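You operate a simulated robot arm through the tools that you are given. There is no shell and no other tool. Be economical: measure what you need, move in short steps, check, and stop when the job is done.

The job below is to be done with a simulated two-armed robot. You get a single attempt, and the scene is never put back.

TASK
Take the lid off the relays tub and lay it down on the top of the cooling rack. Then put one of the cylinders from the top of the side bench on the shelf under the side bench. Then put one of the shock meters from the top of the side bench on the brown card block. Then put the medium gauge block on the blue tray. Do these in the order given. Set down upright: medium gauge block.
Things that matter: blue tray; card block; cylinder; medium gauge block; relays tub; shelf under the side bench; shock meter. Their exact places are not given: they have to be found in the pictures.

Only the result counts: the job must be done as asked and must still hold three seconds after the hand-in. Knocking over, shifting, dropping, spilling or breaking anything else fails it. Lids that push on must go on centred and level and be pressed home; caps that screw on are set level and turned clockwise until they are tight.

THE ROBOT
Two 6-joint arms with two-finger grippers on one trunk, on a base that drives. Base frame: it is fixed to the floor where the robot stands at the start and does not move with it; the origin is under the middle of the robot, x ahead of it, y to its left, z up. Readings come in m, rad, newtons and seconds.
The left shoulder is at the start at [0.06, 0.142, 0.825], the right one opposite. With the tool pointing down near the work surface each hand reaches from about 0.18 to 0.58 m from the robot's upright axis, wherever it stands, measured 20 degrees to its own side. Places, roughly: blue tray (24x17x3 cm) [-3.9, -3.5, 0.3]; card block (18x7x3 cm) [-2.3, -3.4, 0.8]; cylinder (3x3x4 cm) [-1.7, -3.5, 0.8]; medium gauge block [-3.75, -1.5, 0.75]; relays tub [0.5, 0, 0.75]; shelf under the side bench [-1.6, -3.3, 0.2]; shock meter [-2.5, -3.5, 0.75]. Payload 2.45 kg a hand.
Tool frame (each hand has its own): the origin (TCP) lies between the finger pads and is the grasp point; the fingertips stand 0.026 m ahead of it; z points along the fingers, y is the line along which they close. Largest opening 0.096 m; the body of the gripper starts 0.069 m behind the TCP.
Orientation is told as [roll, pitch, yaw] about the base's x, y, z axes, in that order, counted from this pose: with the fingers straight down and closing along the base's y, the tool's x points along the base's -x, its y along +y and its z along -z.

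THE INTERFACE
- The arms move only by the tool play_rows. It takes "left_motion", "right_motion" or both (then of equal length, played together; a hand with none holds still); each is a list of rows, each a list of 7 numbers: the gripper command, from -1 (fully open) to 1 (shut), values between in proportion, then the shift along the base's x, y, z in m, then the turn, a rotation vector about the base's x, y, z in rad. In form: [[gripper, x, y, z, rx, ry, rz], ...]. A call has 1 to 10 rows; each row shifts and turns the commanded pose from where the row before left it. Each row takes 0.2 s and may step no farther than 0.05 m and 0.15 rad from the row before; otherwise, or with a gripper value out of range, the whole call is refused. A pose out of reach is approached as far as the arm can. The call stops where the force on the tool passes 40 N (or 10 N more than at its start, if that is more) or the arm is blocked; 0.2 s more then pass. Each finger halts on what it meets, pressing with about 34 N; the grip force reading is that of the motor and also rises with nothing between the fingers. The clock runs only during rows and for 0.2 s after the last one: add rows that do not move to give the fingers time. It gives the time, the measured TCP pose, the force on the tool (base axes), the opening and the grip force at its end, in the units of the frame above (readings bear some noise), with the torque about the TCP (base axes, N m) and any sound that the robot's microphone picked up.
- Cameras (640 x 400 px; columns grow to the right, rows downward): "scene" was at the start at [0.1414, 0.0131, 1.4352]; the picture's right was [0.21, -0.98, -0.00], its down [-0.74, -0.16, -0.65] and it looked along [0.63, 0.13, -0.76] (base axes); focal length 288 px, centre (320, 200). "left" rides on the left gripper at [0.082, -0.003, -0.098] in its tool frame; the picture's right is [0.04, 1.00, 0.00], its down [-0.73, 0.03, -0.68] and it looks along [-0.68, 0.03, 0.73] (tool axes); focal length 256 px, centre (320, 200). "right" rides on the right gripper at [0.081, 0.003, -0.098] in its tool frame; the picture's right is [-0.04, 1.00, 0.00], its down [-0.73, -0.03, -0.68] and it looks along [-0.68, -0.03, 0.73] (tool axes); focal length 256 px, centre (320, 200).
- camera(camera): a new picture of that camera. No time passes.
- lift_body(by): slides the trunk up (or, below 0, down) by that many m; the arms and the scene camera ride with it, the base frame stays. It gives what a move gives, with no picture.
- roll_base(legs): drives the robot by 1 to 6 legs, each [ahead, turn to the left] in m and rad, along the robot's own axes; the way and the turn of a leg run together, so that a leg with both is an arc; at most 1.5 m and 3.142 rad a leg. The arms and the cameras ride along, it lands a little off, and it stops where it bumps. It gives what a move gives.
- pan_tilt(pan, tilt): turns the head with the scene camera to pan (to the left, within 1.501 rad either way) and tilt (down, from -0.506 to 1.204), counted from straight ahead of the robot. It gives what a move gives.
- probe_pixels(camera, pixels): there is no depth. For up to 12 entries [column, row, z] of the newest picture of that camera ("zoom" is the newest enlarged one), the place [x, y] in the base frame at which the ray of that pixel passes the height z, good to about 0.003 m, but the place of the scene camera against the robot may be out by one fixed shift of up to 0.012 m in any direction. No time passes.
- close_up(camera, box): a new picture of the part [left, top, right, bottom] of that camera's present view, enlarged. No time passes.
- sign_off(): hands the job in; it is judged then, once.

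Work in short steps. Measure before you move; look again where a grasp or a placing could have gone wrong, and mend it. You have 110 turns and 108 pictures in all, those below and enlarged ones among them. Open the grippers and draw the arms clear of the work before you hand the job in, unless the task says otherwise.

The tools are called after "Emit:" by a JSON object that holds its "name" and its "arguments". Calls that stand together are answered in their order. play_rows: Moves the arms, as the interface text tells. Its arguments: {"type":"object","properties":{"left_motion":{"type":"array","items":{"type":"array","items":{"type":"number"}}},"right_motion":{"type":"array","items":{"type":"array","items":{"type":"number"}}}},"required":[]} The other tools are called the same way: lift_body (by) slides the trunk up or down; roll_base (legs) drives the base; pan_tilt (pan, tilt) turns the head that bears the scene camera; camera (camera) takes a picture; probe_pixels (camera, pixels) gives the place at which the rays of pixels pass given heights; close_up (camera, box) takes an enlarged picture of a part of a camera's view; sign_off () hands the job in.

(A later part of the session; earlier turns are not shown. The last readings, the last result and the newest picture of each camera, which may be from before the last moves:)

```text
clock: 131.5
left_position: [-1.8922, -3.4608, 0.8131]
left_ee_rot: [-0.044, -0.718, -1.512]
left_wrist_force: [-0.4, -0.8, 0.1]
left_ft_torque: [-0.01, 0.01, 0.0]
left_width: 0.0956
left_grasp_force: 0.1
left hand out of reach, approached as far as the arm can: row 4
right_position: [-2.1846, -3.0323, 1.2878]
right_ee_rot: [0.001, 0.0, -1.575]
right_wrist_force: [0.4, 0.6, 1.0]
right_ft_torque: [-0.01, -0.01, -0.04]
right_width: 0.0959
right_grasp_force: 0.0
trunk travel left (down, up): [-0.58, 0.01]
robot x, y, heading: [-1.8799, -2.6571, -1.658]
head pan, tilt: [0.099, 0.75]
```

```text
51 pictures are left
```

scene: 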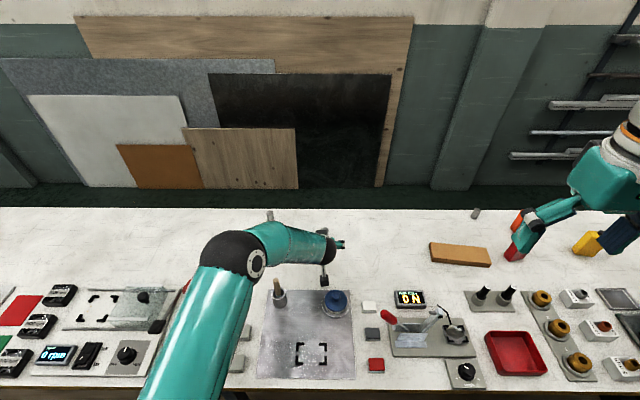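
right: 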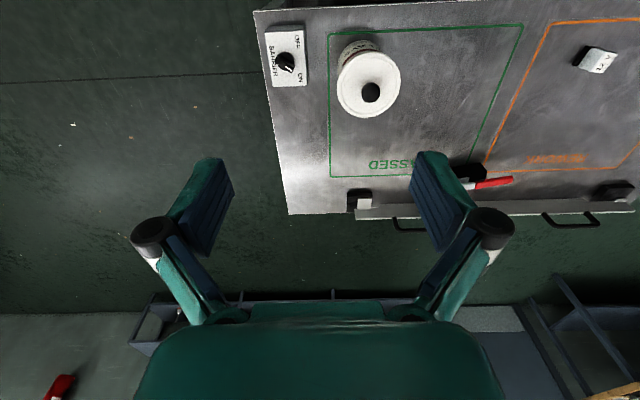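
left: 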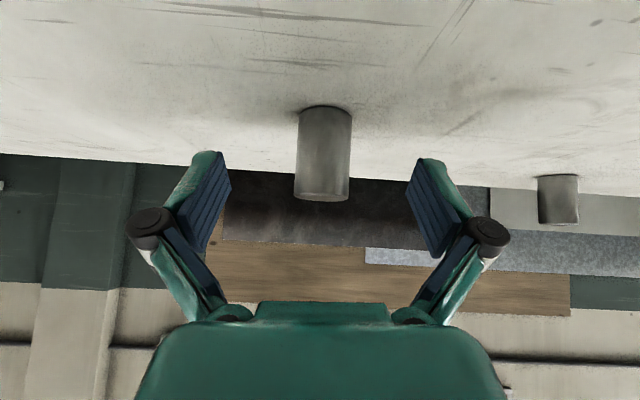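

The cylinder is ~1 cm beyond the TCP; I ask for a bit more forward reach with slightly more tilt, then close.

Emit:
{"name": "play_rows", "arguments": {"left_motion": [[-1, 0, -0.01, 0, -0.05, 0, 0], [-1, 0, -0.005, 0, -0.03, 0, 0], [-1, 0, 0, 0, 0, 0, 0]]}}

Emit:
{"name": "play_rows", "arguments": {"left_motion": [[1, 0, 0, 0, 0, 0, 0], [1, 0, 0, 0, 0, 0, 0], [1, 0, 0, 0, 0, 0, 0], [1, 0, 0, 0, 0, 0, 0], [1, 0, 0, 0, 0, 0, 0]]}}

Emit:
{"name": "camera", "arguments": {"camera": "left"}}

```text
clock: 132.3
left_position: [-1.8919, -3.4704, 0.8147]
left_ee_rot: [-0.052, -0.797, -1.509]
left_wrist_force: [0.7, 0.0, 0.3]
left_ft_torque: [-0.02, -0.04, 0.01]
left_width: 0.0958
left_grasp_force: 0.0
left hand out of reach, approached as far as the arm can: row 2
right_position: [-2.1839, -3.032, 1.2889]
right_ee_rot: [0.0, 0.001, -1.577]
right_wrist_force: [-0.2, -0.4, -0.1]
right_ft_torque: [-0.02, -0.01, 0.01]
right_width: 0.096
right_grasp_force: 0.0
trunk travel left (down, up): [-0.58, 0.01]
robot x, y, heading: [-1.8814, -2.6607, -1.656]
head pan, tilt: [0.099, 0.75]
```

```text
clock: 133.5
left_position: [-1.8927, -3.4702, 0.8138]
left_ee_rot: [-0.05, -0.794, -1.509]
left_wrist_force: [-0.3, -0.2, 0.5]
left_ft_torque: [-0.01, 0.02, -0.01]
left_width: 0.0241
left_grasp_force: 33.9
right_position: [-2.1845, -3.0329, 1.288]
right_ee_rot: [0.0, 0.001, -1.576]
right_wrist_force: [0.4, -0.2, 0.4]
right_ft_torque: [0.02, 0.02, -0.04]
right_width: 0.0958
right_grasp_force: 0.0
trunk travel left (down, up): [-0.58, 0.01]
robot x, y, heading: [-1.8799, -2.6627, -1.65]
head pan, tilt: [0.099, 0.75]
```

```text
50 pictures are left
```

left: 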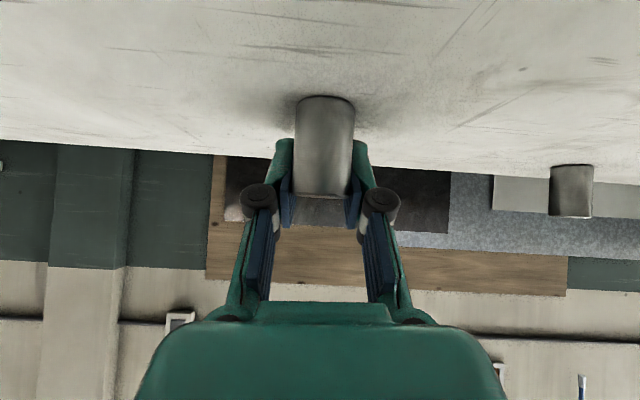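

Gripped (width 0.024). I lift up and back.

Emit:
{"name": "play_rows", "arguments": {"left_motion": [[1, 0, 0.005, 0.03, 0, 0, 0], [1, 0, 0.01, 0.04, 0, 0, 0], [1, 0, 0.02, 0.04, 0, 0, 0], [1, 0, 0.03, 0.04, 0, 0, 0], [1, 0, 0.03, 0.04, 0, 0, 0], [1, 0, 0.04, 0.03, 0, 0, 0], [1, 0, 0.05, 0, 0, 0, 0]]}}

Emit:
{"name": "camera", "arguments": {"camera": "left"}}

```text
clock: 135.1
left_position: [-1.9552, -3.4508, 1.0428]
left_ee_rot: [-0.049, -0.795, -1.509]
left_wrist_force: [-0.5, 0.1, -0.8]
left_ft_torque: [-0.05, -0.03, 0.0]
left_width: 0.0239
left_grasp_force: 34.4
left hand out of reach, approached as far as the arm can: row 1, 2, 3, 4, 5, 6, 7
right_position: [-2.1852, -3.0328, 1.288]
right_ee_rot: [0.001, -0.001, -1.577]
right_wrist_force: [-0.6, 0.1, -0.5]
right_ft_torque: [-0.01, -0.03, 0.0]
right_width: 0.096
right_grasp_force: 0.0
trunk travel left (down, up): [-0.58, 0.01]
robot x, y, heading: [-1.8826, -2.6609, -1.66]
head pan, tilt: [0.099, 0.75]
```

```text
49 pictures are left
```

left: 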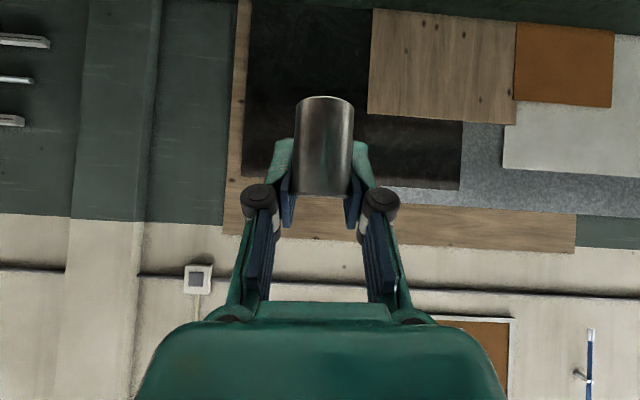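

The cylinder is held. I retract the hand, back the robot off, then lower the trunk to work at shelf height.

Emit:
{"name": "play_rows", "arguments": {"left_motion": [[1, 0, 0.05, 0, 0, 0, 0], [1, 0, 0.05, 0, 0, 0, 0], [1, 0, 0.05, 0, 0, 0, 0], [1, 0, 0.05, 0, 0, 0, 0]]}}

Emit:
{"name": "roll_base", "arguments": {"legs": [[-0.36, 0]]}}

Emit:
{"name": "pan_tilt", "arguments": {"pan": 0, "tilt": 1.1}}

Emit:
{"name": "camera", "arguments": {"camera": "scene"}}

```text
clock: 136.1
left_position: [-2.0018, -3.4194, 1.0609]
left_ee_rot: [-0.052, -0.79, -1.49]
left_wrist_force: [0.3, 0.6, -1.4]
left_ft_torque: [-0.02, -0.01, 0.03]
left_width: 0.0239
left_grasp_force: 34.7
left hand out of reach, approached as far as the arm can: row 1, 2, 3, 4
right_position: [-2.1846, -3.033, 1.2879]
right_ee_rot: [0.0, -0.001, -1.574]
right_wrist_force: [0.0, -0.3, -0.8]
right_ft_torque: [0.02, 0.0, -0.01]
right_width: 0.096
right_grasp_force: 0.0
trunk travel left (down, up): [-0.58, 0.01]
robot x, y, heading: [-1.881, -2.6609, -1.658]
head pan, tilt: [0.099, 0.75]
```

```text
clock: 138.4
left_position: [-1.972, -3.0628, 1.061]
left_ee_rot: [-0.049, -0.79, -1.491]
left_wrist_force: [0.0, -0.2, -0.5]
left_ft_torque: [-0.02, 0.02, -0.03]
left_width: 0.0238
left_grasp_force: 33.8
right_position: [-2.1544, -2.6761, 1.2883]
right_ee_rot: [-0.001, -0.002, -1.577]
right_wrist_force: [0.4, -0.1, 0.2]
right_ft_torque: [-0.02, -0.01, 0.0]
right_width: 0.0959
right_grasp_force: 0.0
trunk travel left (down, up): [-0.58, 0.01]
robot x, y, heading: [-1.8525, -2.307, -1.654]
head pan, tilt: [0.099, 0.75]
```

```text
clock: 139.3
left_position: [-1.9694, -3.0649, 1.0598]
left_ee_rot: [-0.049, -0.789, -1.486]
left_wrist_force: [0.2, 0.1, -1.7]
left_ft_torque: [0.0, 0.0, -0.01]
left_width: 0.0234
left_grasp_force: 33.9
right_position: [-2.1553, -2.6776, 1.2887]
right_ee_rot: [0.0, 0.001, -1.577]
right_wrist_force: [-0.8, -0.3, -0.6]
right_ft_torque: [0.04, 0.02, -0.01]
right_width: 0.0961
right_grasp_force: 0.0
trunk travel left (down, up): [-0.58, 0.01]
robot x, y, heading: [-1.8509, -2.3101, -1.658]
head pan, tilt: [0.0, 1.1]
```

```text
48 pictures are left
```

scene: 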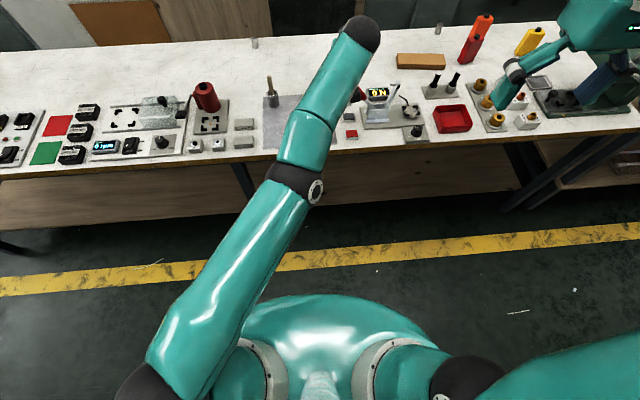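

The arm is stretched nearly straight; I pull back while undoing the tilt.

Emit:
{"name": "play_rows", "arguments": {"left_motion": [[1, 0, 0.03, 0.02, 0.15, 0, 0], [1, 0, 0.03, 0.02, 0.15, 0, 0], [1, 0, 0.03, 0.02, 0.15, 0, 0], [1, 0, 0.03, 0, 0.1, 0, 0]]}}

Emit:
{"name": "camera", "arguments": {"camera": "scene"}}

```text
clock: 140.3
left_position: [-1.9646, -2.9205, 1.1137]
left_ee_rot: [-0.006, -0.241, -1.513]
left_wrist_force: [0.2, -0.4, -2.2]
left_ft_torque: [-0.01, 0.01, 0.01]
left_width: 0.0233
left_grasp_force: 33.7
left hand out of reach, approached as far as the arm can: row 1, 2, 3
right_position: [-2.1547, -2.6769, 1.2902]
right_ee_rot: [0.004, 0.001, -1.576]
right_wrist_force: [0.1, 0.3, 1.0]
right_ft_torque: [0.0, -0.04, -0.01]
right_width: 0.0963
right_grasp_force: 0.0
trunk travel left (down, up): [-0.58, 0.01]
robot x, y, heading: [-1.8519, -2.3067, -1.656]
head pan, tilt: [0.0, 1.1]
```

```text
47 pictures are left
```

scene: 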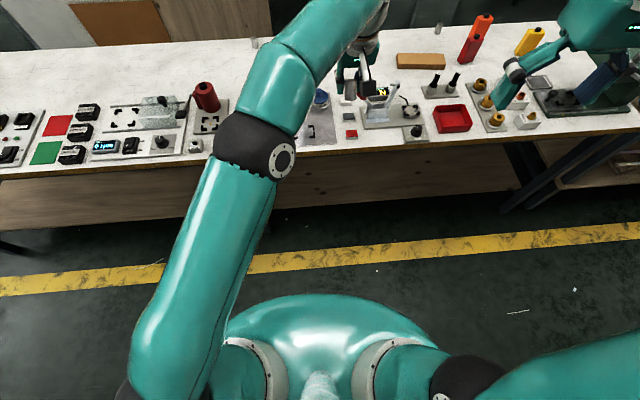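

Recovered. I retract the hand in front of the bench and lower the trunk.

Emit:
{"name": "play_rows", "arguments": {"left_motion": [[1, 0.02, 0.04, 0, 0, 0, 0], [1, 0.02, 0.04, 0, 0, 0, 0], [1, 0.02, 0.04, 0, 0, 0, 0], [1, 0.02, 0.04, 0, 0, 0, 0], [1, 0.02, 0.04, 0, 0, 0, 0]]}}

Emit:
{"name": "lift_body", "arguments": {"by": -0.53}}

Emit:
{"name": "pan_tilt", "arguments": {"pan": 0, "tilt": 0.6}}

Emit:
{"name": "camera", "arguments": {"camera": "scene"}}

```text
clock: 141.5
left_position: [-1.8618, -2.7202, 1.1123]
left_ee_rot: [-0.007, -0.243, -1.511]
left_wrist_force: [0.5, 0.4, -2.4]
left_ft_torque: [-0.06, 0.03, -0.02]
left_width: 0.0235
left_grasp_force: 34.0
right_position: [-2.1537, -2.6752, 1.2896]
right_ee_rot: [0.0, 0.0, -1.576]
right_wrist_force: [0.8, 0.8, 0.5]
right_ft_torque: [-0.02, 0.05, -0.02]
right_width: 0.096
right_grasp_force: 0.1
trunk travel left (down, up): [-0.58, 0.01]
robot x, y, heading: [-1.8485, -2.307, -1.655]
head pan, tilt: [0.0, 1.1]
```

```text
refused: -0.53 is not a number from -0.4 to 0.4
```

```text
clock: 142.4
left_position: [-1.8644, -2.7201, 1.113]
left_ee_rot: [-0.005, -0.239, -1.514]
left_wrist_force: [0.8, 1.2, -1.7]
left_ft_torque: [-0.04, -0.02, 0.0]
left_width: 0.0235
left_grasp_force: 33.9
right_position: [-2.1538, -2.6777, 1.2896]
right_ee_rot: [0.001, -0.001, -1.575]
right_wrist_force: [-0.6, -0.8, 0.6]
right_ft_torque: [-0.04, 0.01, 0.0]
right_width: 0.0962
right_grasp_force: 0.0
trunk travel left (down, up): [-0.58, 0.01]
robot x, y, heading: [-1.8506, -2.3063, -1.654]
head pan, tilt: [0.0, 0.6]
```

```text
46 pictures are left
```

scene: 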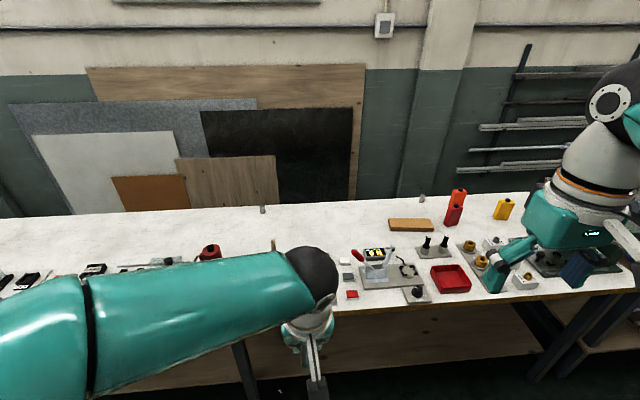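

I lower the trunk in two steps.

Emit:
{"name": "lift_body", "arguments": {"by": -0.27}}

Emit:
{"name": "lift_body", "arguments": {"by": -0.26}}

Emit:
{"name": "camera", "arguments": {"camera": "scene"}}

Emit:
{"name": "camera", "arguments": {"camera": "left"}}

```text
clock: 145.2
left_position: [-1.863, -2.721, 0.8431]
left_ee_rot: [-0.006, -0.241, -1.514]
left_wrist_force: [0.3, -0.2, -1.1]
left_ft_torque: [-0.02, 0.0, 0.02]
left_width: 0.0236
left_grasp_force: 33.7
right_position: [-2.1546, -2.6769, 1.0183]
right_ee_rot: [-0.001, 0.0, -1.575]
right_wrist_force: [-0.1, -0.2, -0.6]
right_ft_torque: [0.03, -0.02, -0.04]
right_width: 0.0958
right_grasp_force: 0.1
trunk travel left (down, up): [-0.31, 0.28]
robot x, y, heading: [-1.8479, -2.3077, -1.656]
head pan, tilt: [0.0, 0.6]
```

```text
clock: 147.8
left_position: [-1.862, -2.7197, 0.5836]
left_ee_rot: [-0.006, -0.239, -1.514]
left_wrist_force: [0.2, -0.3, -1.1]
left_ft_torque: [0.0, 0.0, -0.02]
left_width: 0.0234
left_grasp_force: 34.0
right_position: [-2.1549, -2.677, 0.7604]
right_ee_rot: [0.001, -0.002, -1.576]
right_wrist_force: [0.6, 0.0, -0.3]
right_ft_torque: [0.01, 0.01, 0.02]
right_width: 0.096
right_grasp_force: 0.1
trunk travel left (down, up): [-0.05, 0.54]
robot x, y, heading: [-1.8463, -2.3059, -1.657]
head pan, tilt: [0.0, 0.6]
```

```text
45 pictures are left
```

scene: 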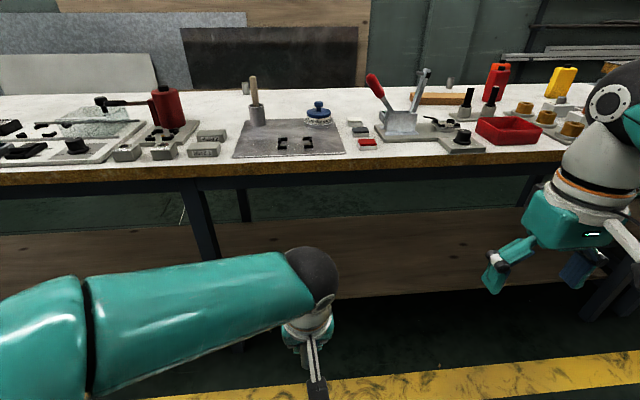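

```text
44 pictures are left
```

left: 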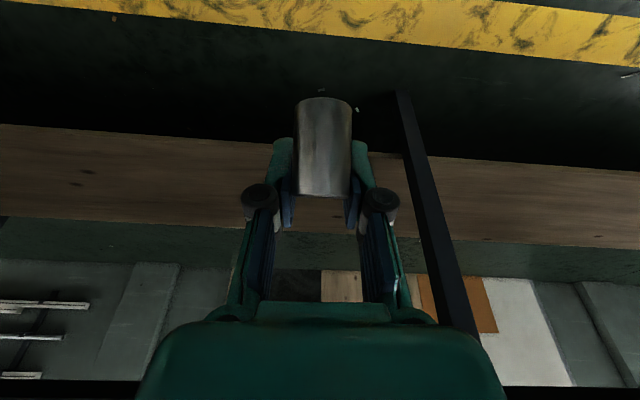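

The shelf is empty from the leg at (205,230) rightward. I measure it.

Emit:
{"name": "probe_pixels", "arguments": {"camera": "scene", "pixels": [[420, 292, 0.2], [420, 292, 0.15], [420, 213, 0.2], [205, 255, 0.2], [400, 250, 0.2], [345, 165, 0.75]]}}

Emit:
{"name": "probe_pixels", "arguments": {"camera": "left", "pixels": [[200, 142, 0.2], [200, 142, 0.15], [560, 172, 0.2], [200, 220, 0.2], [400, 92, 0.0]]}}

```text
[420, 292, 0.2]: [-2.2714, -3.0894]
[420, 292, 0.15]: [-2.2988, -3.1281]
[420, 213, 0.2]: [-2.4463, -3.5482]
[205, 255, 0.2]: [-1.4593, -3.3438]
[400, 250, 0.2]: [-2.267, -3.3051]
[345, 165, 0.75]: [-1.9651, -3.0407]
```

```text
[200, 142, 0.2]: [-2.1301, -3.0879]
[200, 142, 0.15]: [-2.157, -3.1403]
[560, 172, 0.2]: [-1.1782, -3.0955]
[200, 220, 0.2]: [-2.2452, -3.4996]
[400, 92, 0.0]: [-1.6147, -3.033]
```

Shelf top z≈0.2, front edge y≈-3.09. I tilt and lower the left hand in the gap and lift the right hand out of the bench edge's way.

Emit:
{"name": "play_rows", "arguments": {"left_motion": [[1, 0, 0, -0.03, -0.14, 0, 0], [1, 0, 0, -0.03, -0.14, 0, 0], [1, 0, 0, -0.03, -0.14, 0, 0], [1, 0, 0, -0.03, -0.14, 0, 0], [1, 0, 0, -0.04, 0, 0, 0], [1, 0, 0, -0.04, 0, 0, 0], [1, 0, 0, -0.04, 0, 0, 0]], "right_motion": [[-1, 0, 0.02, 0.04, 0, 0, 0], [-1, 0, 0.02, 0.04, 0, 0, 0], [-1, 0, 0.01, 0.04, 0, 0, 0], [-1, 0, 0, 0.04, 0, 0, 0], [-1, 0, 0, 0.04, 0, 0, 0], [-1, 0, 0, 0.04, 0, 0, 0], [-1, 0, 0, 0, 0, 0, 0]]}}

Emit:
{"name": "roll_base", "arguments": {"legs": [[0.21, 0]]}}

Emit:
{"name": "camera", "arguments": {"camera": "scene"}}

```text
clock: 149.4
left_position: [-1.8637, -2.7276, 0.3488]
left_ee_rot: [-0.046, -0.797, -1.495]
left_wrist_force: [-0.3, -0.2, -1.6]
left_ft_torque: [-0.01, -0.01, 0.03]
left_width: 0.0236
left_grasp_force: 34.3
left hand out of reach, approached as far as the arm can: row 7
right_position: [-2.1507, -2.6246, 0.8224]
right_ee_rot: [0.001, -0.002, -1.576]
right_wrist_force: [-0.1, 0.0, 0.2]
right_ft_torque: [-0.02, 0.0, 0.0]
right_width: 0.0958
right_grasp_force: 0.0
right hand out of reach, approached as far as the arm can: row 2, 3, 4, 5, 6
trunk travel left (down, up): [-0.05, 0.54]
robot x, y, heading: [-1.8488, -2.3024, -1.652]
head pan, tilt: [0.0, 0.6]
```

```text
clock: 151.1
left_position: [-1.8819, -2.9385, 0.3486]
left_ee_rot: [-0.041, -0.798, -1.494]
left_wrist_force: [-0.2, -0.1, -1.8]
left_ft_torque: [-0.02, 0.0, 0.03]
left_width: 0.0234
left_grasp_force: 33.5
right_position: [-2.1688, -2.8351, 0.8226]
right_ee_rot: [-0.001, -0.003, -1.577]
right_wrist_force: [-0.2, 0.2, -0.5]
right_ft_torque: [-0.03, -0.01, -0.02]
right_width: 0.0961
right_grasp_force: 0.1
trunk travel left (down, up): [-0.05, 0.54]
robot x, y, heading: [-1.8671, -2.52, -1.653]
head pan, tilt: [0.0, 0.6]
```

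```text
43 pictures are left
```

scene: 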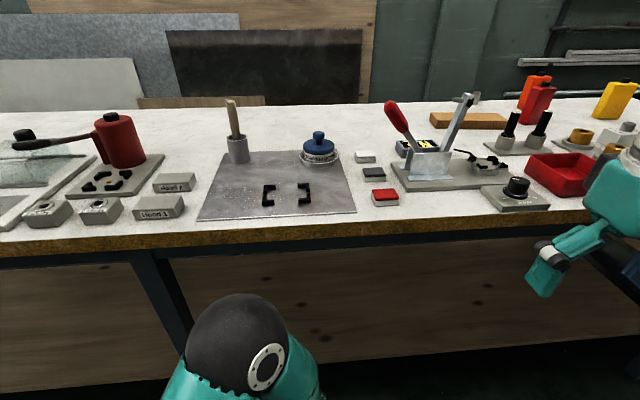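

I move the hand forward under the bench at low height.

Emit:
{"name": "play_rows", "arguments": {"left_motion": [[1, 0, -0.04, 0, 0, 0, 0], [1, 0, -0.04, 0, 0, 0, 0], [1, 0, -0.04, 0, 0, 0, 0], [1, 0, -0.04, 0, 0, 0, 0], [1, 0, -0.04, 0, 0, 0, 0], [1, 0, -0.03, 0, 0, 0, 0]]}}

Emit:
{"name": "camera", "arguments": {"camera": "left"}}

Emit:
{"name": "camera", "arguments": {"camera": "scene"}}

```text
clock: 152.5
left_position: [-1.882, -3.1692, 0.3466]
left_ee_rot: [-0.044, -0.797, -1.495]
left_wrist_force: [-0.9, 0.1, -1.6]
left_ft_torque: [-0.04, 0.0, -0.01]
left_width: 0.0234
left_grasp_force: 34.1
right_position: [-2.1675, -2.8366, 0.8225]
right_ee_rot: [0.0, -0.002, -1.575]
right_wrist_force: [-0.1, 0.1, -0.1]
right_ft_torque: [0.0, -0.02, -0.01]
right_width: 0.0958
right_grasp_force: 0.1
trunk travel left (down, up): [-0.05, 0.54]
robot x, y, heading: [-1.8697, -2.5175, -1.657]
head pan, tilt: [0.0, 0.6]
```

```text
42 pictures are left
```

left: 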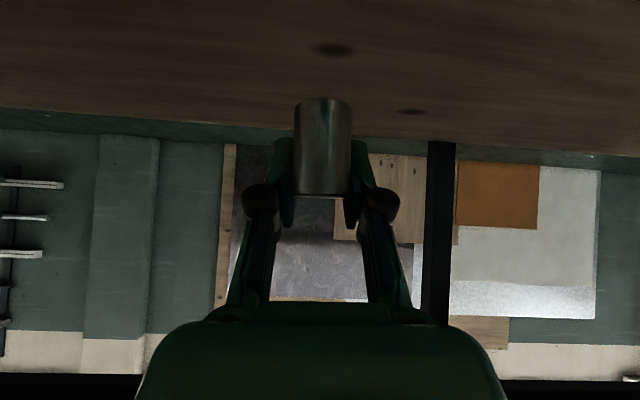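

```text
41 pictures are left
```

scene: 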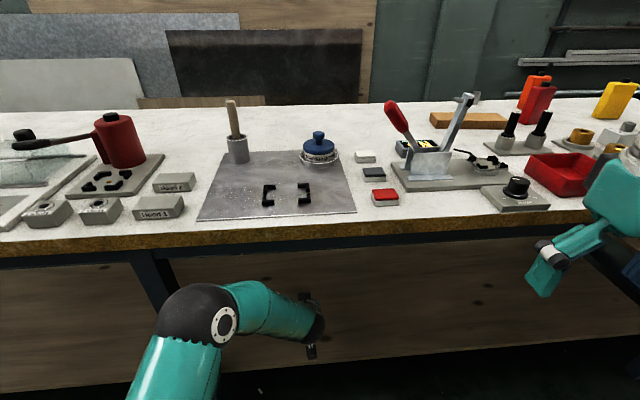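

I go a little further in and descend to near the shelf.

Emit:
{"name": "play_rows", "arguments": {"left_motion": [[1, 0, -0.04, 0, 0, 0, 0], [1, 0, -0.03, 0, 0, 0, 0], [1, 0, 0, -0.04, 0, 0, 0], [1, 0, 0, -0.03, 0, 0, 0], [1, 0, 0, -0.015, 0, 0, 0], [1, 0, 0, 0, 0, 0, 0]]}}

Emit:
{"name": "play_rows", "arguments": {"left_motion": [[1, 0, 0, -0.006, 0, 0, 0], [1, 0, 0, -0.004, 0, 0, 0], [1, 0, 0, -0.004, 0, 0, 0], [1, 0, 0, -0.003, 0, 0, 0], [1, 0, 0, 0, 0, 0, 0]]}}

Emit:
{"name": "camera", "arguments": {"camera": "left"}}

```text
clock: 153.9
left_position: [-1.8821, -3.2386, 0.2622]
left_ee_rot: [-0.043, -0.797, -1.494]
left_wrist_force: [-0.1, 0.1, -1.5]
left_ft_torque: [-0.02, 0.02, -0.01]
left_width: 0.0235
left_grasp_force: 34.1
right_position: [-2.1687, -2.8364, 0.8226]
right_ee_rot: [0.0, -0.002, -1.575]
right_wrist_force: [1.0, -0.4, -0.3]
right_ft_torque: [-0.02, -0.03, -0.02]
right_width: 0.0961
right_grasp_force: 0.1
trunk travel left (down, up): [-0.05, 0.54]
robot x, y, heading: [-1.8644, -2.5183, -1.657]
head pan, tilt: [0.0, 0.6]
```

```text
clock: 155.1
left_position: [-1.8832, -3.2399, 0.2516]
left_ee_rot: [-0.047, -0.806, -1.494]
left_wrist_force: [-5.7, -0.3, 23.4]
left_ft_torque: [0.51, 0.01, 0.09]
left_width: 0.0238
left_grasp_force: 34.0
right_position: [-2.1684, -2.8338, 0.8242]
right_ee_rot: [0.001, -0.006, -1.577]
right_wrist_force: [-0.1, 0.1, 0.0]
right_ft_torque: [-0.01, 0.0, -0.04]
right_width: 0.0959
right_grasp_force: 0.0
trunk travel left (down, up): [-0.05, 0.54]
robot x, y, heading: [-1.8672, -2.514, -1.653]
head pan, tilt: [0.0, 0.6]
```

```text
40 pictures are left
```

left: 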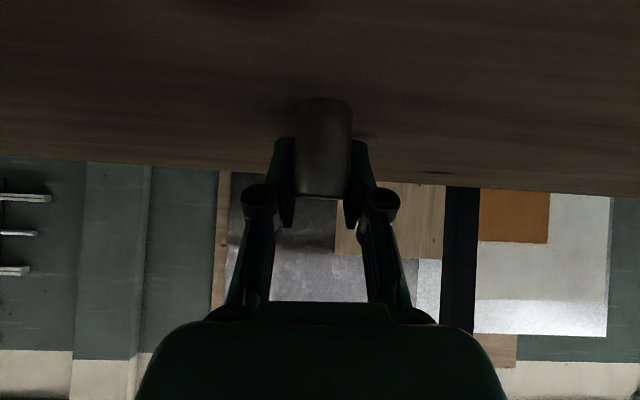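

Contact (23 N) at z 0.252. I ease, open and withdraw up and back.

Emit:
{"name": "play_rows", "arguments": {"left_motion": [[1, 0, 0, 0.004, 0, 0, 0], [0.2, 0, 0, 0, 0, 0, 0], [-1, 0, 0, 0, 0, 0, 0], [-1, 0, 0, 0, 0, 0, 0], [-1, 0, 0, 0, 0, 0, 0], [-1, 0, 0.02, 0.02, 0, 0, 0], [-1, 0, 0.03, 0.03, 0, 0, 0], [-1, 0, 0.03, 0.03, 0, 0, 0]]}}

Emit:
{"name": "camera", "arguments": {"camera": "left"}}

```text
clock: 156.9
left_position: [-1.8786, -3.1587, 0.3322]
left_ee_rot: [-0.042, -0.796, -1.495]
left_wrist_force: [-0.7, 0.8, -0.4]
left_ft_torque: [-0.03, -0.01, 0.03]
left_width: 0.0959
left_grasp_force: 0.1
right_position: [-2.1684, -2.8353, 0.8227]
right_ee_rot: [0.0, -0.001, -1.577]
right_wrist_force: [0.8, -1.1, -0.5]
right_ft_torque: [0.0, -0.01, -0.01]
right_width: 0.096
right_grasp_force: 0.0
trunk travel left (down, up): [-0.05, 0.54]
robot x, y, heading: [-1.8655, -2.5157, -1.654]
head pan, tilt: [0.0, 0.6]
```

```text
39 pictures are left
```

left: 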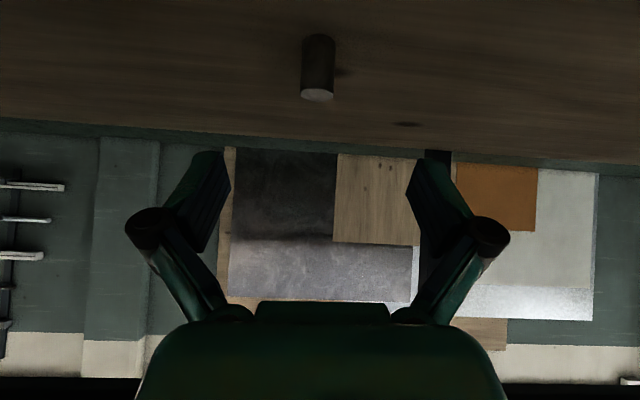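

The cylinder stands on the shelf. From this low viewpoint I zoom onto the capped boxes to identify the shock meters.

Emit:
{"name": "close_up", "arguments": {"camera": "scene", "box": [400, 60, 640, 210]}}

Emit:
{"name": "play_rows", "arguments": {"left_motion": [[-1, 0, 0.05, 0, 0, 0, 0], [-1, 0, 0.05, 0, 0, 0, 0], [-1, 0, 0.05, 0, 0, 0, 0], [-1, 0, 0.05, 0, 0, 0, 0], [-1, 0, 0.03, 0, 0, 0, 0]]}}

Emit:
{"name": "roll_base", "arguments": {"legs": [[-0.2, 0]]}}

```text
2.67 times, centred on (520, 135) of scene
```

zoom: 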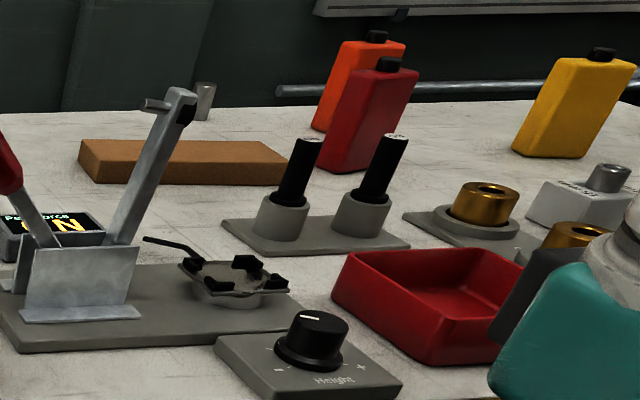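

```text
clock: 158.1
left_position: [-1.8861, -2.9415, 0.337]
left_ee_rot: [-0.036, -0.791, -1.493]
left_wrist_force: [0.6, 0.0, -1.2]
left_ft_torque: [-0.04, 0.01, 0.0]
left_width: 0.0961
left_grasp_force: 0.1
left hand out of reach, approached as far as the arm can: row 5
right_position: [-2.169, -2.8363, 0.8234]
right_ee_rot: [0.0, -0.001, -1.576]
right_wrist_force: [0.5, -0.2, -0.5]
right_ft_torque: [0.01, 0.04, 0.0]
right_width: 0.0961
right_grasp_force: 0.0
trunk travel left (down, up): [-0.05, 0.54]
robot x, y, heading: [-1.8691, -2.5167, -1.652]
head pan, tilt: [0.0, 0.6]
```

```text
clock: 159.7
left_position: [-1.8711, -2.7436, 0.3378]
left_ee_rot: [-0.038, -0.795, -1.497]
left_wrist_force: [0.0, 0.5, 0.4]
left_ft_torque: [0.06, -0.03, 0.01]
left_width: 0.0957
left_grasp_force: 0.0
right_position: [-2.1532, -2.6375, 0.823]
right_ee_rot: [0.001, -0.002, -1.577]
right_wrist_force: [-0.1, 0.0, -0.7]
right_ft_torque: [0.02, 0.03, 0.02]
right_width: 0.0958
right_grasp_force: 0.1
trunk travel left (down, up): [-0.05, 0.54]
robot x, y, heading: [-1.8497, -2.3206, -1.657]
head pan, tilt: [0.0, 0.6]
```

I probe the candidates' bases in that enlarged view.

Emit:
{"name": "probe_pixels", "arguments": {"camera": "zoom", "pixels": [[282, 238, 0.785], [362, 232, 0.785], [350, 170, 0.775], [320, 130, 0.775], [548, 157, 0.775], [203, 119, 0.775], [180, 183, 0.775], [80, 178, 0.775], [285, 185, 0.775]]}}

Emit:
{"name": "play_rows", "arguments": {"left_motion": [[-1, 0, 0.0, 0.04, 0.14, 0, 0], [-1, 0, 0, 0.04, 0.14, 0, 0], [-1, 0, 0, 0.04, 0.14, 0, 0], [-1, 0, 0, 0.04, 0.14, 0, 0], [-1, 0, 0.02, 0.04, 0.14, 0, 0], [-1, 0, 0.02, 0.04, 0.08, 0, 0]]}}

Emit:
{"name": "lift_body", "arguments": {"by": 0.27}}

Emit:
{"name": "lift_body", "arguments": {"by": 0.26}}

```text
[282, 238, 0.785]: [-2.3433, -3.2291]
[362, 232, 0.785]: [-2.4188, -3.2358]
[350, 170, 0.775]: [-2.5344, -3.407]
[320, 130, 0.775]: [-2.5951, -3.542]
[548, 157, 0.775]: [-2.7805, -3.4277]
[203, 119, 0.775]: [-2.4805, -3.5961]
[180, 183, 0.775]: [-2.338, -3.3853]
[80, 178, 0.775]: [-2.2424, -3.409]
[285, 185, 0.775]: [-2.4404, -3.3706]
```

```text
clock: 161.1
left_position: [-1.875, -2.7044, 0.5808]
left_ee_rot: [0.015, -0.013, -1.52]
left_wrist_force: [-0.4, -0.3, 0.4]
left_ft_torque: [-0.02, -0.03, 0.01]
left_width: 0.0963
left_grasp_force: 0.1
right_position: [-2.1533, -2.6377, 0.8232]
right_ee_rot: [0.001, -0.002, -1.577]
right_wrist_force: [0.0, -0.3, -0.1]
right_ft_torque: [0.02, -0.03, 0.01]
right_width: 0.0959
right_grasp_force: 0.0
trunk travel left (down, up): [-0.05, 0.54]
robot x, y, heading: [-1.8544, -2.3233, -1.658]
head pan, tilt: [0.0, 0.6]
```

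```text
clock: 163.8
left_position: [-1.876, -2.704, 0.8515]
left_ee_rot: [0.014, -0.017, -1.521]
left_wrist_force: [-0.4, -0.1, -1.6]
left_ft_torque: [0.03, 0.0, 0.02]
left_width: 0.0958
left_grasp_force: 0.0
right_position: [-2.1526, -2.6377, 1.0941]
right_ee_rot: [-0.001, -0.002, -1.58]
right_wrist_force: [-0.7, -0.1, 0.2]
right_ft_torque: [-0.01, 0.03, -0.01]
right_width: 0.0962
right_grasp_force: 0.0
trunk travel left (down, up): [-0.32, 0.27]
robot x, y, heading: [-1.8513, -2.3193, -1.658]
head pan, tilt: [0.0, 0.6]
```

```text
clock: 166.5
left_position: [-1.8755, -2.7045, 1.1101]
left_ee_rot: [0.014, -0.016, -1.52]
left_wrist_force: [0.2, -0.4, -0.5]
left_ft_torque: [-0.02, -0.01, -0.03]
left_width: 0.0961
left_grasp_force: 0.1
right_position: [-2.1527, -2.6372, 1.3537]
right_ee_rot: [0.001, -0.003, -1.578]
right_wrist_force: [-0.7, -0.8, 0.1]
right_ft_torque: [0.04, -0.02, 0.0]
right_width: 0.0958
right_grasp_force: 0.0
trunk travel left (down, up): [-0.58, 0.01]
robot x, y, heading: [-1.8496, -2.3179, -1.656]
head pan, tilt: [0.0, 0.6]
```

Red box base ≈(-2.53,-3.41), card block ≈(-2.34,-3.39). I shift the robot sideways to x≈-2.4 via turn–drive–turn.

Emit:
{"name": "roll_base", "arguments": {"legs": [[0.17, 0]]}}

Emit:
{"name": "roll_base", "arguments": {"legs": [[0, -0.74]]}}

Emit:
{"name": "roll_base", "arguments": {"legs": [[0, -0.7]]}}

Emit:
{"name": "roll_base", "arguments": {"legs": [[0.55, 0]]}}

Emit:
{"name": "roll_base", "arguments": {"legs": [[0, 0.75]]}}

Emit:
{"name": "roll_base", "arguments": {"legs": [[0, 0.75]]}}

```text
clock: 168.0
left_position: [-1.8876, -2.8768, 1.1096]
left_ee_rot: [0.013, -0.014, -1.515]
left_wrist_force: [0.0, -0.1, -0.2]
left_ft_torque: [0.05, 0.02, 0.02]
left_width: 0.096
left_grasp_force: 0.1
right_position: [-2.1655, -2.8121, 1.3516]
right_ee_rot: [0.002, -0.003, -1.574]
right_wrist_force: [-1.1, -0.5, -0.1]
right_ft_torque: [0.09, -0.01, 0.03]
right_width: 0.0959
right_grasp_force: 0.1
trunk travel left (down, up): [-0.58, 0.01]
robot x, y, heading: [-1.8631, -2.4875, -1.652]
head pan, tilt: [0.0, 0.6]
```

```text
clock: 170.6
left_position: [-2.1437, -2.7585, 1.1111]
left_ee_rot: [0.013, -0.016, -2.26]
left_wrist_force: [-0.1, -0.2, 0.4]
left_ft_torque: [0.0, -0.02, 0.02]
left_width: 0.0961
left_grasp_force: 0.0
right_position: [-2.3029, -2.5232, 1.3525]
right_ee_rot: [0.0, -0.005, -2.315]
right_wrist_force: [-0.5, -0.4, 0.6]
right_ft_torque: [0.04, -0.03, 0.0]
right_width: 0.096
right_grasp_force: 0.0
trunk travel left (down, up): [-0.58, 0.01]
robot x, y, heading: [-1.8501, -2.5093, -2.392]
head pan, tilt: [0.0, 0.6]
```

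```text
clock: 173.1
left_position: [-2.2374, -2.5092, 1.1128]
left_ee_rot: [0.013, -0.016, -2.962]
left_wrist_force: [-0.3, -0.4, 0.9]
left_ft_torque: [-0.01, 0.01, 0.0]
left_width: 0.096
left_grasp_force: 0.1
right_position: [-2.2075, -2.2246, 1.3516]
right_ee_rot: [-0.001, -0.009, -3.019]
right_wrist_force: [-0.8, 1.0, 0.0]
right_ft_torque: [0.01, 0.01, -0.01]
right_width: 0.0961
right_grasp_force: 0.0
trunk travel left (down, up): [-0.58, 0.01]
robot x, y, heading: [-1.847, -2.5298, -3.093]
head pan, tilt: [0.0, 0.6]
```

```text
clock: 176.3
left_position: [-2.7852, -2.5358, 1.111]
left_ee_rot: [0.015, -0.015, -2.965]
left_wrist_force: [-0.7, -0.1, 0.8]
left_ft_torque: [0.0, 0.0, 0.01]
left_width: 0.0961
left_grasp_force: 0.0
right_position: [-2.7552, -2.2517, 1.3518]
right_ee_rot: [0.0, -0.009, -3.025]
right_wrist_force: [-0.6, -0.4, -0.1]
right_ft_torque: [0.0, -0.05, 0.0]
right_width: 0.0958
right_grasp_force: 0.0
trunk travel left (down, up): [-0.58, 0.01]
robot x, y, heading: [-2.3985, -2.5654, -3.095]
head pan, tilt: [0.0, 0.6]
```

```text
clock: 178.9
left_position: [-2.6978, -2.8073, 1.1127]
left_ee_rot: [0.015, -0.015, -2.211]
left_wrist_force: [-0.6, -0.2, -0.1]
left_ft_torque: [0.04, 0.02, -0.02]
left_width: 0.0959
left_grasp_force: 0.0
right_position: [-2.8694, -2.5785, 1.3511]
right_ee_rot: [0.0, -0.008, -2.269]
right_wrist_force: [0.0, 0.0, 0.6]
right_ft_torque: [0.03, -0.02, 0.0]
right_width: 0.096
right_grasp_force: 0.1
trunk travel left (down, up): [-0.58, 0.01]
robot x, y, heading: [-2.4162, -2.5433, -2.341]
head pan, tilt: [0.0, 0.6]
```

```text
clock: 181.6
left_position: [-2.4379, -2.9283, 1.1128]
left_ee_rot: [0.015, -0.014, -1.452]
left_wrist_force: [0.4, -0.2, -1.2]
left_ft_torque: [0.01, 0.0, -0.01]
left_width: 0.0957
left_grasp_force: 0.1
right_position: [-2.7187, -2.883, 1.3536]
right_ee_rot: [0.0, -0.009, -1.509]
right_wrist_force: [0.0, 1.0, -0.1]
right_ft_torque: [0.0, 0.02, -0.01]
right_width: 0.0956
right_grasp_force: 0.0
trunk travel left (down, up): [-0.58, 0.01]
robot x, y, heading: [-2.4425, -2.5424, -1.583]
head pan, tilt: [0.0, 0.6]
```

I drive closer and move the left hand aside, then look.

Emit:
{"name": "roll_base", "arguments": {"legs": [[0.11, 0]]}}

Emit:
{"name": "play_rows", "arguments": {"left_motion": [[-1, 0.045, 0.01, 0.01, 0, 0, 0], [-1, 0.045, 0.01, 0.01, 0, 0, 0], [-1, 0.045, 0.01, 0.01, 0, 0, 0], [-1, 0.045, 0.01, 0.01, 0, 0, 0], [-1, 0.045, 0, 0, 0, 0, 0], [-1, 0.04, 0, 0, 0, 0, 0]]}}

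Emit:
{"name": "pan_tilt", "arguments": {"pan": 0, "tilt": 0.8}}

Emit:
{"name": "camera", "arguments": {"camera": "scene"}}

```text
clock: 182.8
left_position: [-2.4396, -3.0376, 1.1137]
left_ee_rot: [0.014, -0.016, -1.45]
left_wrist_force: [-1.2, -0.5, -0.2]
left_ft_torque: [0.03, -0.01, 0.0]
left_width: 0.096
left_grasp_force: 0.1
right_position: [-2.7212, -2.9902, 1.352]
right_ee_rot: [0.0, -0.008, -1.509]
right_wrist_force: [-0.6, -0.5, 0.1]
right_ft_torque: [0.07, -0.01, -0.01]
right_width: 0.0959
right_grasp_force: 0.1
trunk travel left (down, up): [-0.58, 0.01]
robot x, y, heading: [-2.4456, -2.6524, -1.586]
head pan, tilt: [0.0, 0.6]
```

```text
clock: 184.2
left_position: [-2.1728, -2.9966, 1.1571]
left_ee_rot: [0.013, -0.016, -1.45]
left_wrist_force: [0.4, 1.1, 0.6]
left_ft_torque: [-0.03, 0.01, 0.04]
left_width: 0.096
left_grasp_force: 0.1
right_position: [-2.719, -2.9876, 1.3543]
right_ee_rot: [0.001, -0.009, -1.507]
right_wrist_force: [0.1, 0.6, -0.5]
right_ft_torque: [-0.01, -0.01, -0.03]
right_width: 0.0959
right_grasp_force: 0.0
trunk travel left (down, up): [-0.58, 0.01]
robot x, y, heading: [-2.4476, -2.6508, -1.584]
head pan, tilt: [0.0, 0.6]
```

```text
clock: 184.9
left_position: [-2.174, -2.9957, 1.1582]
left_ee_rot: [0.012, -0.017, -1.45]
left_wrist_force: [0.0, 0.9, 0.2]
left_ft_torque: [0.03, 0.02, -0.01]
left_width: 0.0963
left_grasp_force: 0.2
right_position: [-2.7201, -2.9884, 1.3535]
right_ee_rot: [0.0, -0.011, -1.506]
right_wrist_force: [0.0, -0.5, 0.1]
right_ft_torque: [0.02, 0.01, -0.03]
right_width: 0.096
right_grasp_force: 0.0
trunk travel left (down, up): [-0.58, 0.01]
robot x, y, heading: [-2.4468, -2.6547, -1.589]
head pan, tilt: [0.0, 0.799]
```

```text
37 pictures are left
```

scene: 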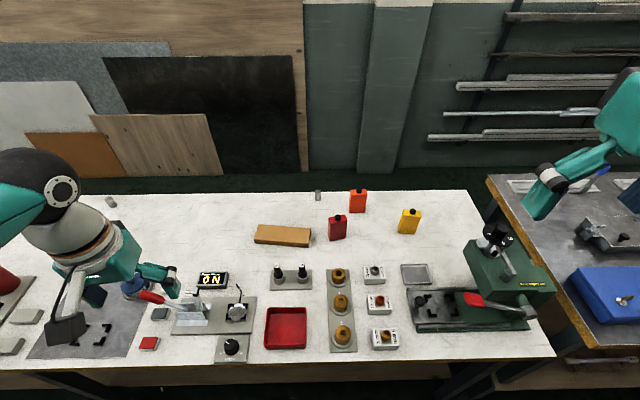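

I zoom on the red box and the card block.

Emit:
{"name": "close_up", "arguments": {"camera": "scene", "box": [240, 180, 440, 305]}}

Emit:
{"name": "probe_pixels", "arguments": {"camera": "scene", "pixels": [[332, 240, 0.775], [346, 235, 0.775], [338, 217, 0.86], [283, 237, 0.805], [254, 243, 0.775], [310, 246, 0.775], [258, 225, 0.805], [312, 230, 0.805], [358, 213, 0.775], [407, 233, 0.775]]}}

```text
3.20 times, centred on (340, 242) of scene
```

zoom: 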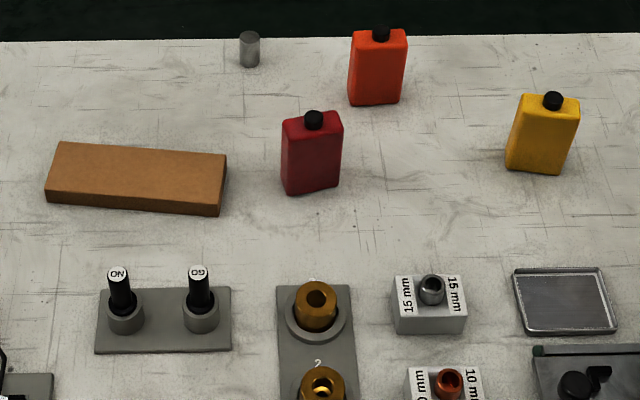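

```text
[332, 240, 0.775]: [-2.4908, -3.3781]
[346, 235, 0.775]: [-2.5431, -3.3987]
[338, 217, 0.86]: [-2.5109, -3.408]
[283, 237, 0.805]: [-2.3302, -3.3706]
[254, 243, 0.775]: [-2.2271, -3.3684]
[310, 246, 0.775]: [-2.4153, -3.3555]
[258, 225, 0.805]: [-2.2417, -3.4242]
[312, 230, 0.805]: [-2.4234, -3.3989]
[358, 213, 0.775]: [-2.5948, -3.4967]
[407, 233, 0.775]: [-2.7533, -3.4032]
```

Red box centre ≈(-2.513,-3.40), front turned ~22°; shift to card centre ≈(+0.18,+0.01). I bring the right hand above and short of it with matching yaw and ~43° tilt.

Emit:
{"name": "play_rows", "arguments": {"right_motion": [[-1, 0.015, -0.028, -0.036, 0, 0, 0.15], [-1, 0.015, -0.028, -0.036, 0, 0, 0.15], [-1, 0.015, -0.028, -0.036, -0.139, -0.055, 0], [-1, 0.015, -0.028, -0.036, -0.139, -0.055, 0], [-1, 0.015, -0.028, -0.036, -0.139, -0.055, 0], [-1, 0.015, -0.028, -0.036, -0.139, -0.055, 0], [-1, 0.015, -0.028, -0.036, -0.139, -0.055, 0], [-1, 0.015, -0.028, -0.036, 0, 0, 0], [-1, 0.015, -0.028, -0.036, 0, 0, 0], [-1, 0.015, -0.028, -0.036, 0, 0, 0]]}}

Emit:
{"name": "camera", "arguments": {"camera": "right"}}

```text
clock: 187.1
left_position: [-2.1736, -2.9991, 1.1538]
left_ee_rot: [0.015, -0.016, -1.451]
left_wrist_force: [0.3, -0.2, -1.0]
left_ft_torque: [0.04, -0.01, 0.0]
left_width: 0.096
left_grasp_force: 0.0
right_position: [-2.5716, -3.2697, 0.9889]
right_ee_rot: [0.06, -0.747, -1.284]
right_wrist_force: [0.6, -1.1, 0.8]
right_ft_torque: [0.09, 0.16, 0.11]
right_width: 0.0961
right_grasp_force: 0.0
trunk travel left (down, up): [-0.58, 0.01]
robot x, y, heading: [-2.4449, -2.6517, -1.586]
head pan, tilt: [0.0, 0.799]
```

```text
35 pictures are left
```

right: 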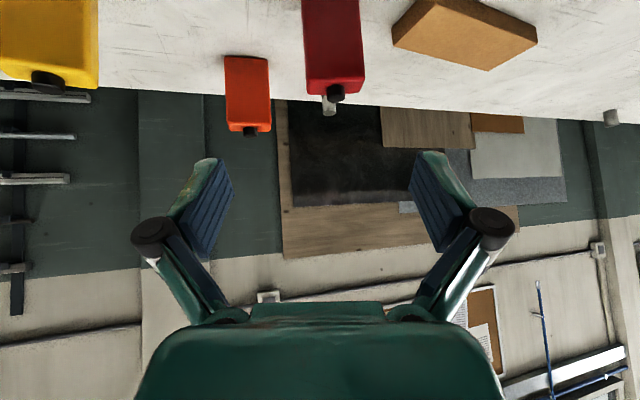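

Probing the red box's cap and top edges in the hand camera.

Emit:
{"name": "probe_pixels", "arguments": {"camera": "right", "pixels": [[336, 95, 0.86], [336, 95, 0.87], [308, 92, 0.85], [364, 76, 0.85], [336, 84, 0.85], [302, 5, 0.8], [358, 0, 0.8]]}}

```text
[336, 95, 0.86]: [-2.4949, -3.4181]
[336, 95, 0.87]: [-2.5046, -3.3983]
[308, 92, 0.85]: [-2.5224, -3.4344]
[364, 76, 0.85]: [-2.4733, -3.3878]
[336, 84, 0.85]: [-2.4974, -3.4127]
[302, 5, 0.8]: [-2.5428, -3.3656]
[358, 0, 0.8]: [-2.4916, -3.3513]
```

I lower to z≈0.90, go forward over the box, then look before the last descent.

Emit:
{"name": "play_rows", "arguments": {"right_motion": [[-1, 0, 0, -0.045, 0, 0, 0], [-1, 0, 0, -0.04, 0, 0, 0], [-1, 0.0217, -0.042, 0, 0, 0, 0], [-1, 0.0217, -0.042, 0, 0, 0, 0], [-1, 0.0217, -0.042, 0, 0, 0, 0], [-1, 0, 0, 0, 0, 0, 0]]}}

Emit:
{"name": "camera", "arguments": {"camera": "right"}}

Emit:
{"name": "close_up", "arguments": {"camera": "scene", "box": [240, 150, 440, 305]}}

```text
clock: 188.5
left_position: [-2.1742, -2.996, 1.1566]
left_ee_rot: [0.014, -0.017, -1.449]
left_wrist_force: [-0.6, 0.1, -0.1]
left_ft_torque: [-0.04, -0.01, 0.02]
left_width: 0.0957
left_grasp_force: 0.0
right_position: [-2.4976, -3.3964, 0.9179]
right_ee_rot: [-0.017, -0.758, -1.176]
right_wrist_force: [0.4, 0.9, -0.2]
right_ft_torque: [-0.04, 0.02, -0.09]
right_width: 0.0961
right_grasp_force: 0.1
right hand out of reach, approached as far as the arm can: row 2, 4
trunk travel left (down, up): [-0.58, 0.01]
robot x, y, heading: [-2.4464, -2.6522, -1.586]
head pan, tilt: [0.0, 0.799]
```

```text
34 pictures are left
```

right: 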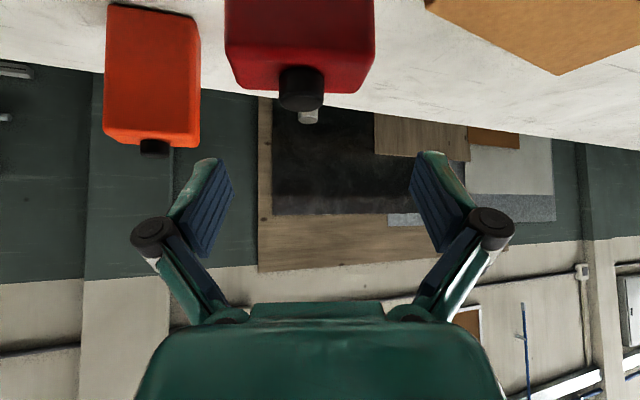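

```text
2.58 times, centred on (340, 228) of scene
```

zoom: 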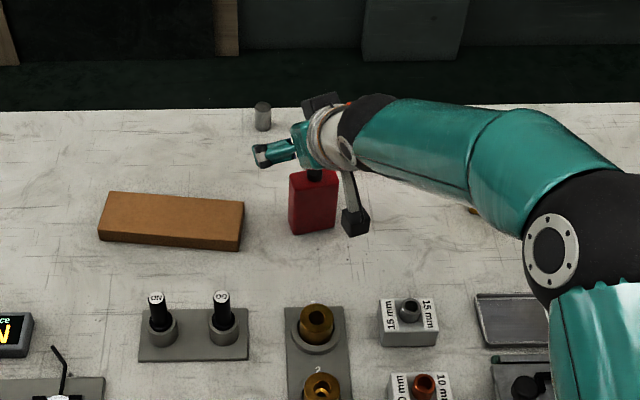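

I triangulate the cap using this second hand view.

Emit:
{"name": "probe_pixels", "arguments": {"camera": "right", "pixels": [[301, 88, 0.86], [301, 88, 0.87], [301, 88, 0.88], [226, 80, 0.84], [372, 88, 0.84], [226, 80, 0.86], [372, 88, 0.86]]}}

```text
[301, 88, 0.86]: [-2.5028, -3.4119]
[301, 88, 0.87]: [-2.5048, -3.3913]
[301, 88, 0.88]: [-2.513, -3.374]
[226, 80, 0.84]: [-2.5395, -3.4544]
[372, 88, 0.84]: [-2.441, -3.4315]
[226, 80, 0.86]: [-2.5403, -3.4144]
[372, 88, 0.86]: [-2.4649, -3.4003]
```

Best estimate: box centre ≈(-2.51,-3.378), body top ≈0.872. I correct back and lower to z≈0.85, then look.

Emit:
{"name": "play_rows", "arguments": {"right_motion": [[-1, -0.012, 0.018, 0, 0, 0, 0], [-1, 0, 0, -0.025, 0, 0, 0], [-1, 0, 0, -0.02, 0, 0, 0], [-1, 0, 0, 0, 0, 0, 0]]}}

Emit:
{"name": "camera", "arguments": {"camera": "right"}}

```text
clock: 189.5
left_position: [-2.1734, -2.9971, 1.157]
left_ee_rot: [0.014, -0.018, -1.451]
left_wrist_force: [0.1, 0.1, -1.1]
left_ft_torque: [-0.02, 0.02, 0.01]
left_width: 0.0959
left_grasp_force: 0.1
right_position: [-2.5089, -3.3772, 0.8717]
right_ee_rot: [0.014, -0.756, -1.213]
right_wrist_force: [0.2, 0.6, 0.4]
right_ft_torque: [0.0, -0.02, -0.01]
right_width: 0.0959
right_grasp_force: 0.1
trunk travel left (down, up): [-0.58, 0.01]
robot x, y, heading: [-2.4467, -2.649, -1.584]
head pan, tilt: [0.0, 0.799]
```

```text
32 pictures are left
```

right: 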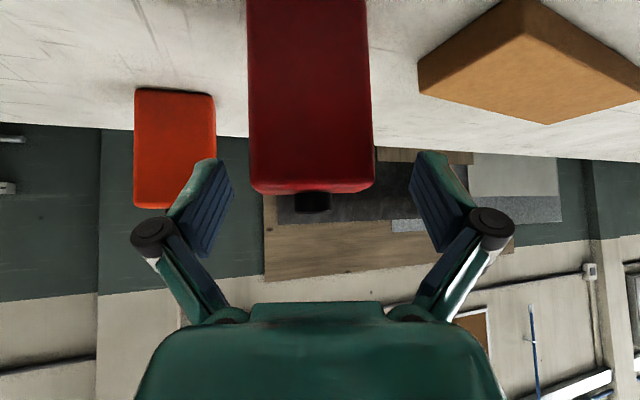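

The box's top edge is at the TCP row with the front face ~1 cm before the TCP: well centred. I lower 3 cm and close.

Emit:
{"name": "play_rows", "arguments": {"right_motion": [[-1, 0, 0, -0.015, 0, 0, 0], [-1, 0, 0, -0.013, 0, 0, 0], [-1, 0, 0, 0, 0, 0, 0], [1, 0, 0, 0, 0, 0, 0], [1, 0, 0, 0, 0, 0, 0], [1, 0, 0, 0, 0, 0, 0], [1, 0, 0, 0, 0, 0, 0], [1, 0, 0, 0, 0, 0, 0]]}}

Emit:
{"name": "camera", "arguments": {"camera": "right"}}

```text
clock: 191.3
left_position: [-2.1726, -2.9973, 1.1564]
left_ee_rot: [0.012, -0.015, -1.449]
left_wrist_force: [0.0, 0.1, -0.1]
left_ft_torque: [0.01, 0.04, 0.01]
left_width: 0.096
left_grasp_force: 0.0
right_position: [-2.5081, -3.3783, 0.8437]
right_ee_rot: [0.015, -0.757, -1.213]
right_wrist_force: [-0.4, -0.1, 3.1]
right_ft_torque: [-0.1, 0.13, 0.03]
right_width: 0.0574
right_grasp_force: 33.6
trunk travel left (down, up): [-0.58, 0.01]
robot x, y, heading: [-2.4458, -2.6517, -1.582]
head pan, tilt: [0.0, 0.799]
```

```text
31 pictures are left
```

right: 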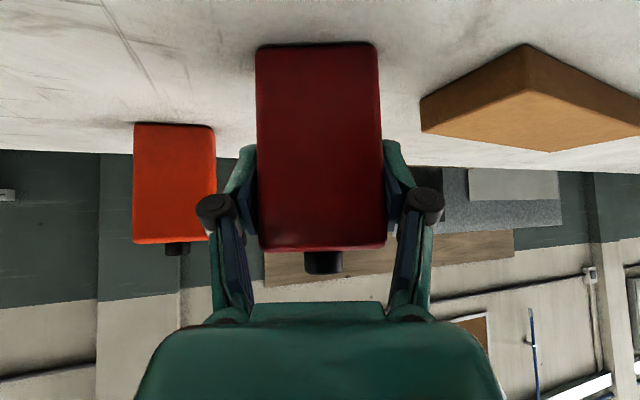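

Gripped (0.057). I lift and carry it over the card block.

Emit:
{"name": "play_rows", "arguments": {"right_motion": [[1, 0, 0, 0.03, 0, 0, 0], [1, 0, 0, 0.04, 0, 0, 0], [1, 0.0465, 0.0025, 0, 0, 0, 0], [1, 0.0465, 0.0025, 0, 0, 0, 0], [1, 0.0465, 0.0025, 0, 0, 0, 0], [1, 0.0465, 0.0025, 0, 0, 0, 0], [1, 0, 0, 0, 0, 0, 0]]}}

Emit:
{"name": "camera", "arguments": {"camera": "right"}}

Emit:
{"name": "close_up", "arguments": {"camera": "scene", "box": [220, 150, 420, 275]}}

```text
clock: 192.9
left_position: [-2.1743, -2.9971, 1.1562]
left_ee_rot: [0.014, -0.017, -1.45]
left_wrist_force: [0.2, 0.7, 0.2]
left_ft_torque: [-0.01, 0.01, 0.01]
left_width: 0.0961
left_grasp_force: 0.0
right_position: [-2.3249, -3.3674, 0.914]
right_ee_rot: [0.014, -0.754, -1.215]
right_wrist_force: [0.5, 0.3, -1.4]
right_ft_torque: [-0.03, -0.03, 0.03]
right_width: 0.0572
right_grasp_force: 33.9
trunk travel left (down, up): [-0.58, 0.01]
robot x, y, heading: [-2.4439, -2.6482, -1.59]
head pan, tilt: [0.0, 0.799]
```

```text
30 pictures are left
```

right: 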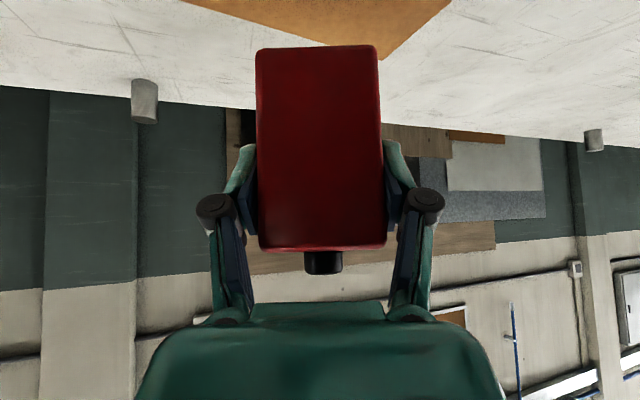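

```text
3.20 times, centred on (320, 212) of scene
```

zoom: 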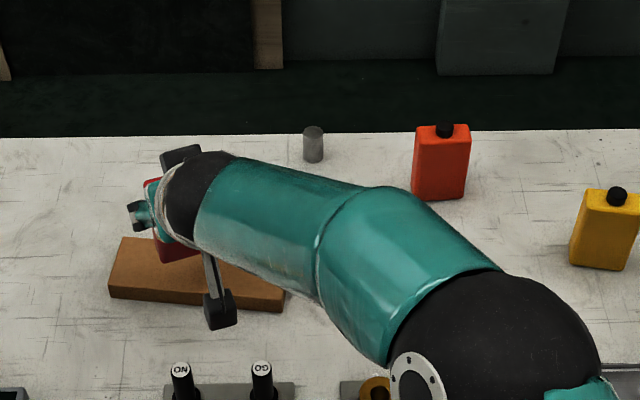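

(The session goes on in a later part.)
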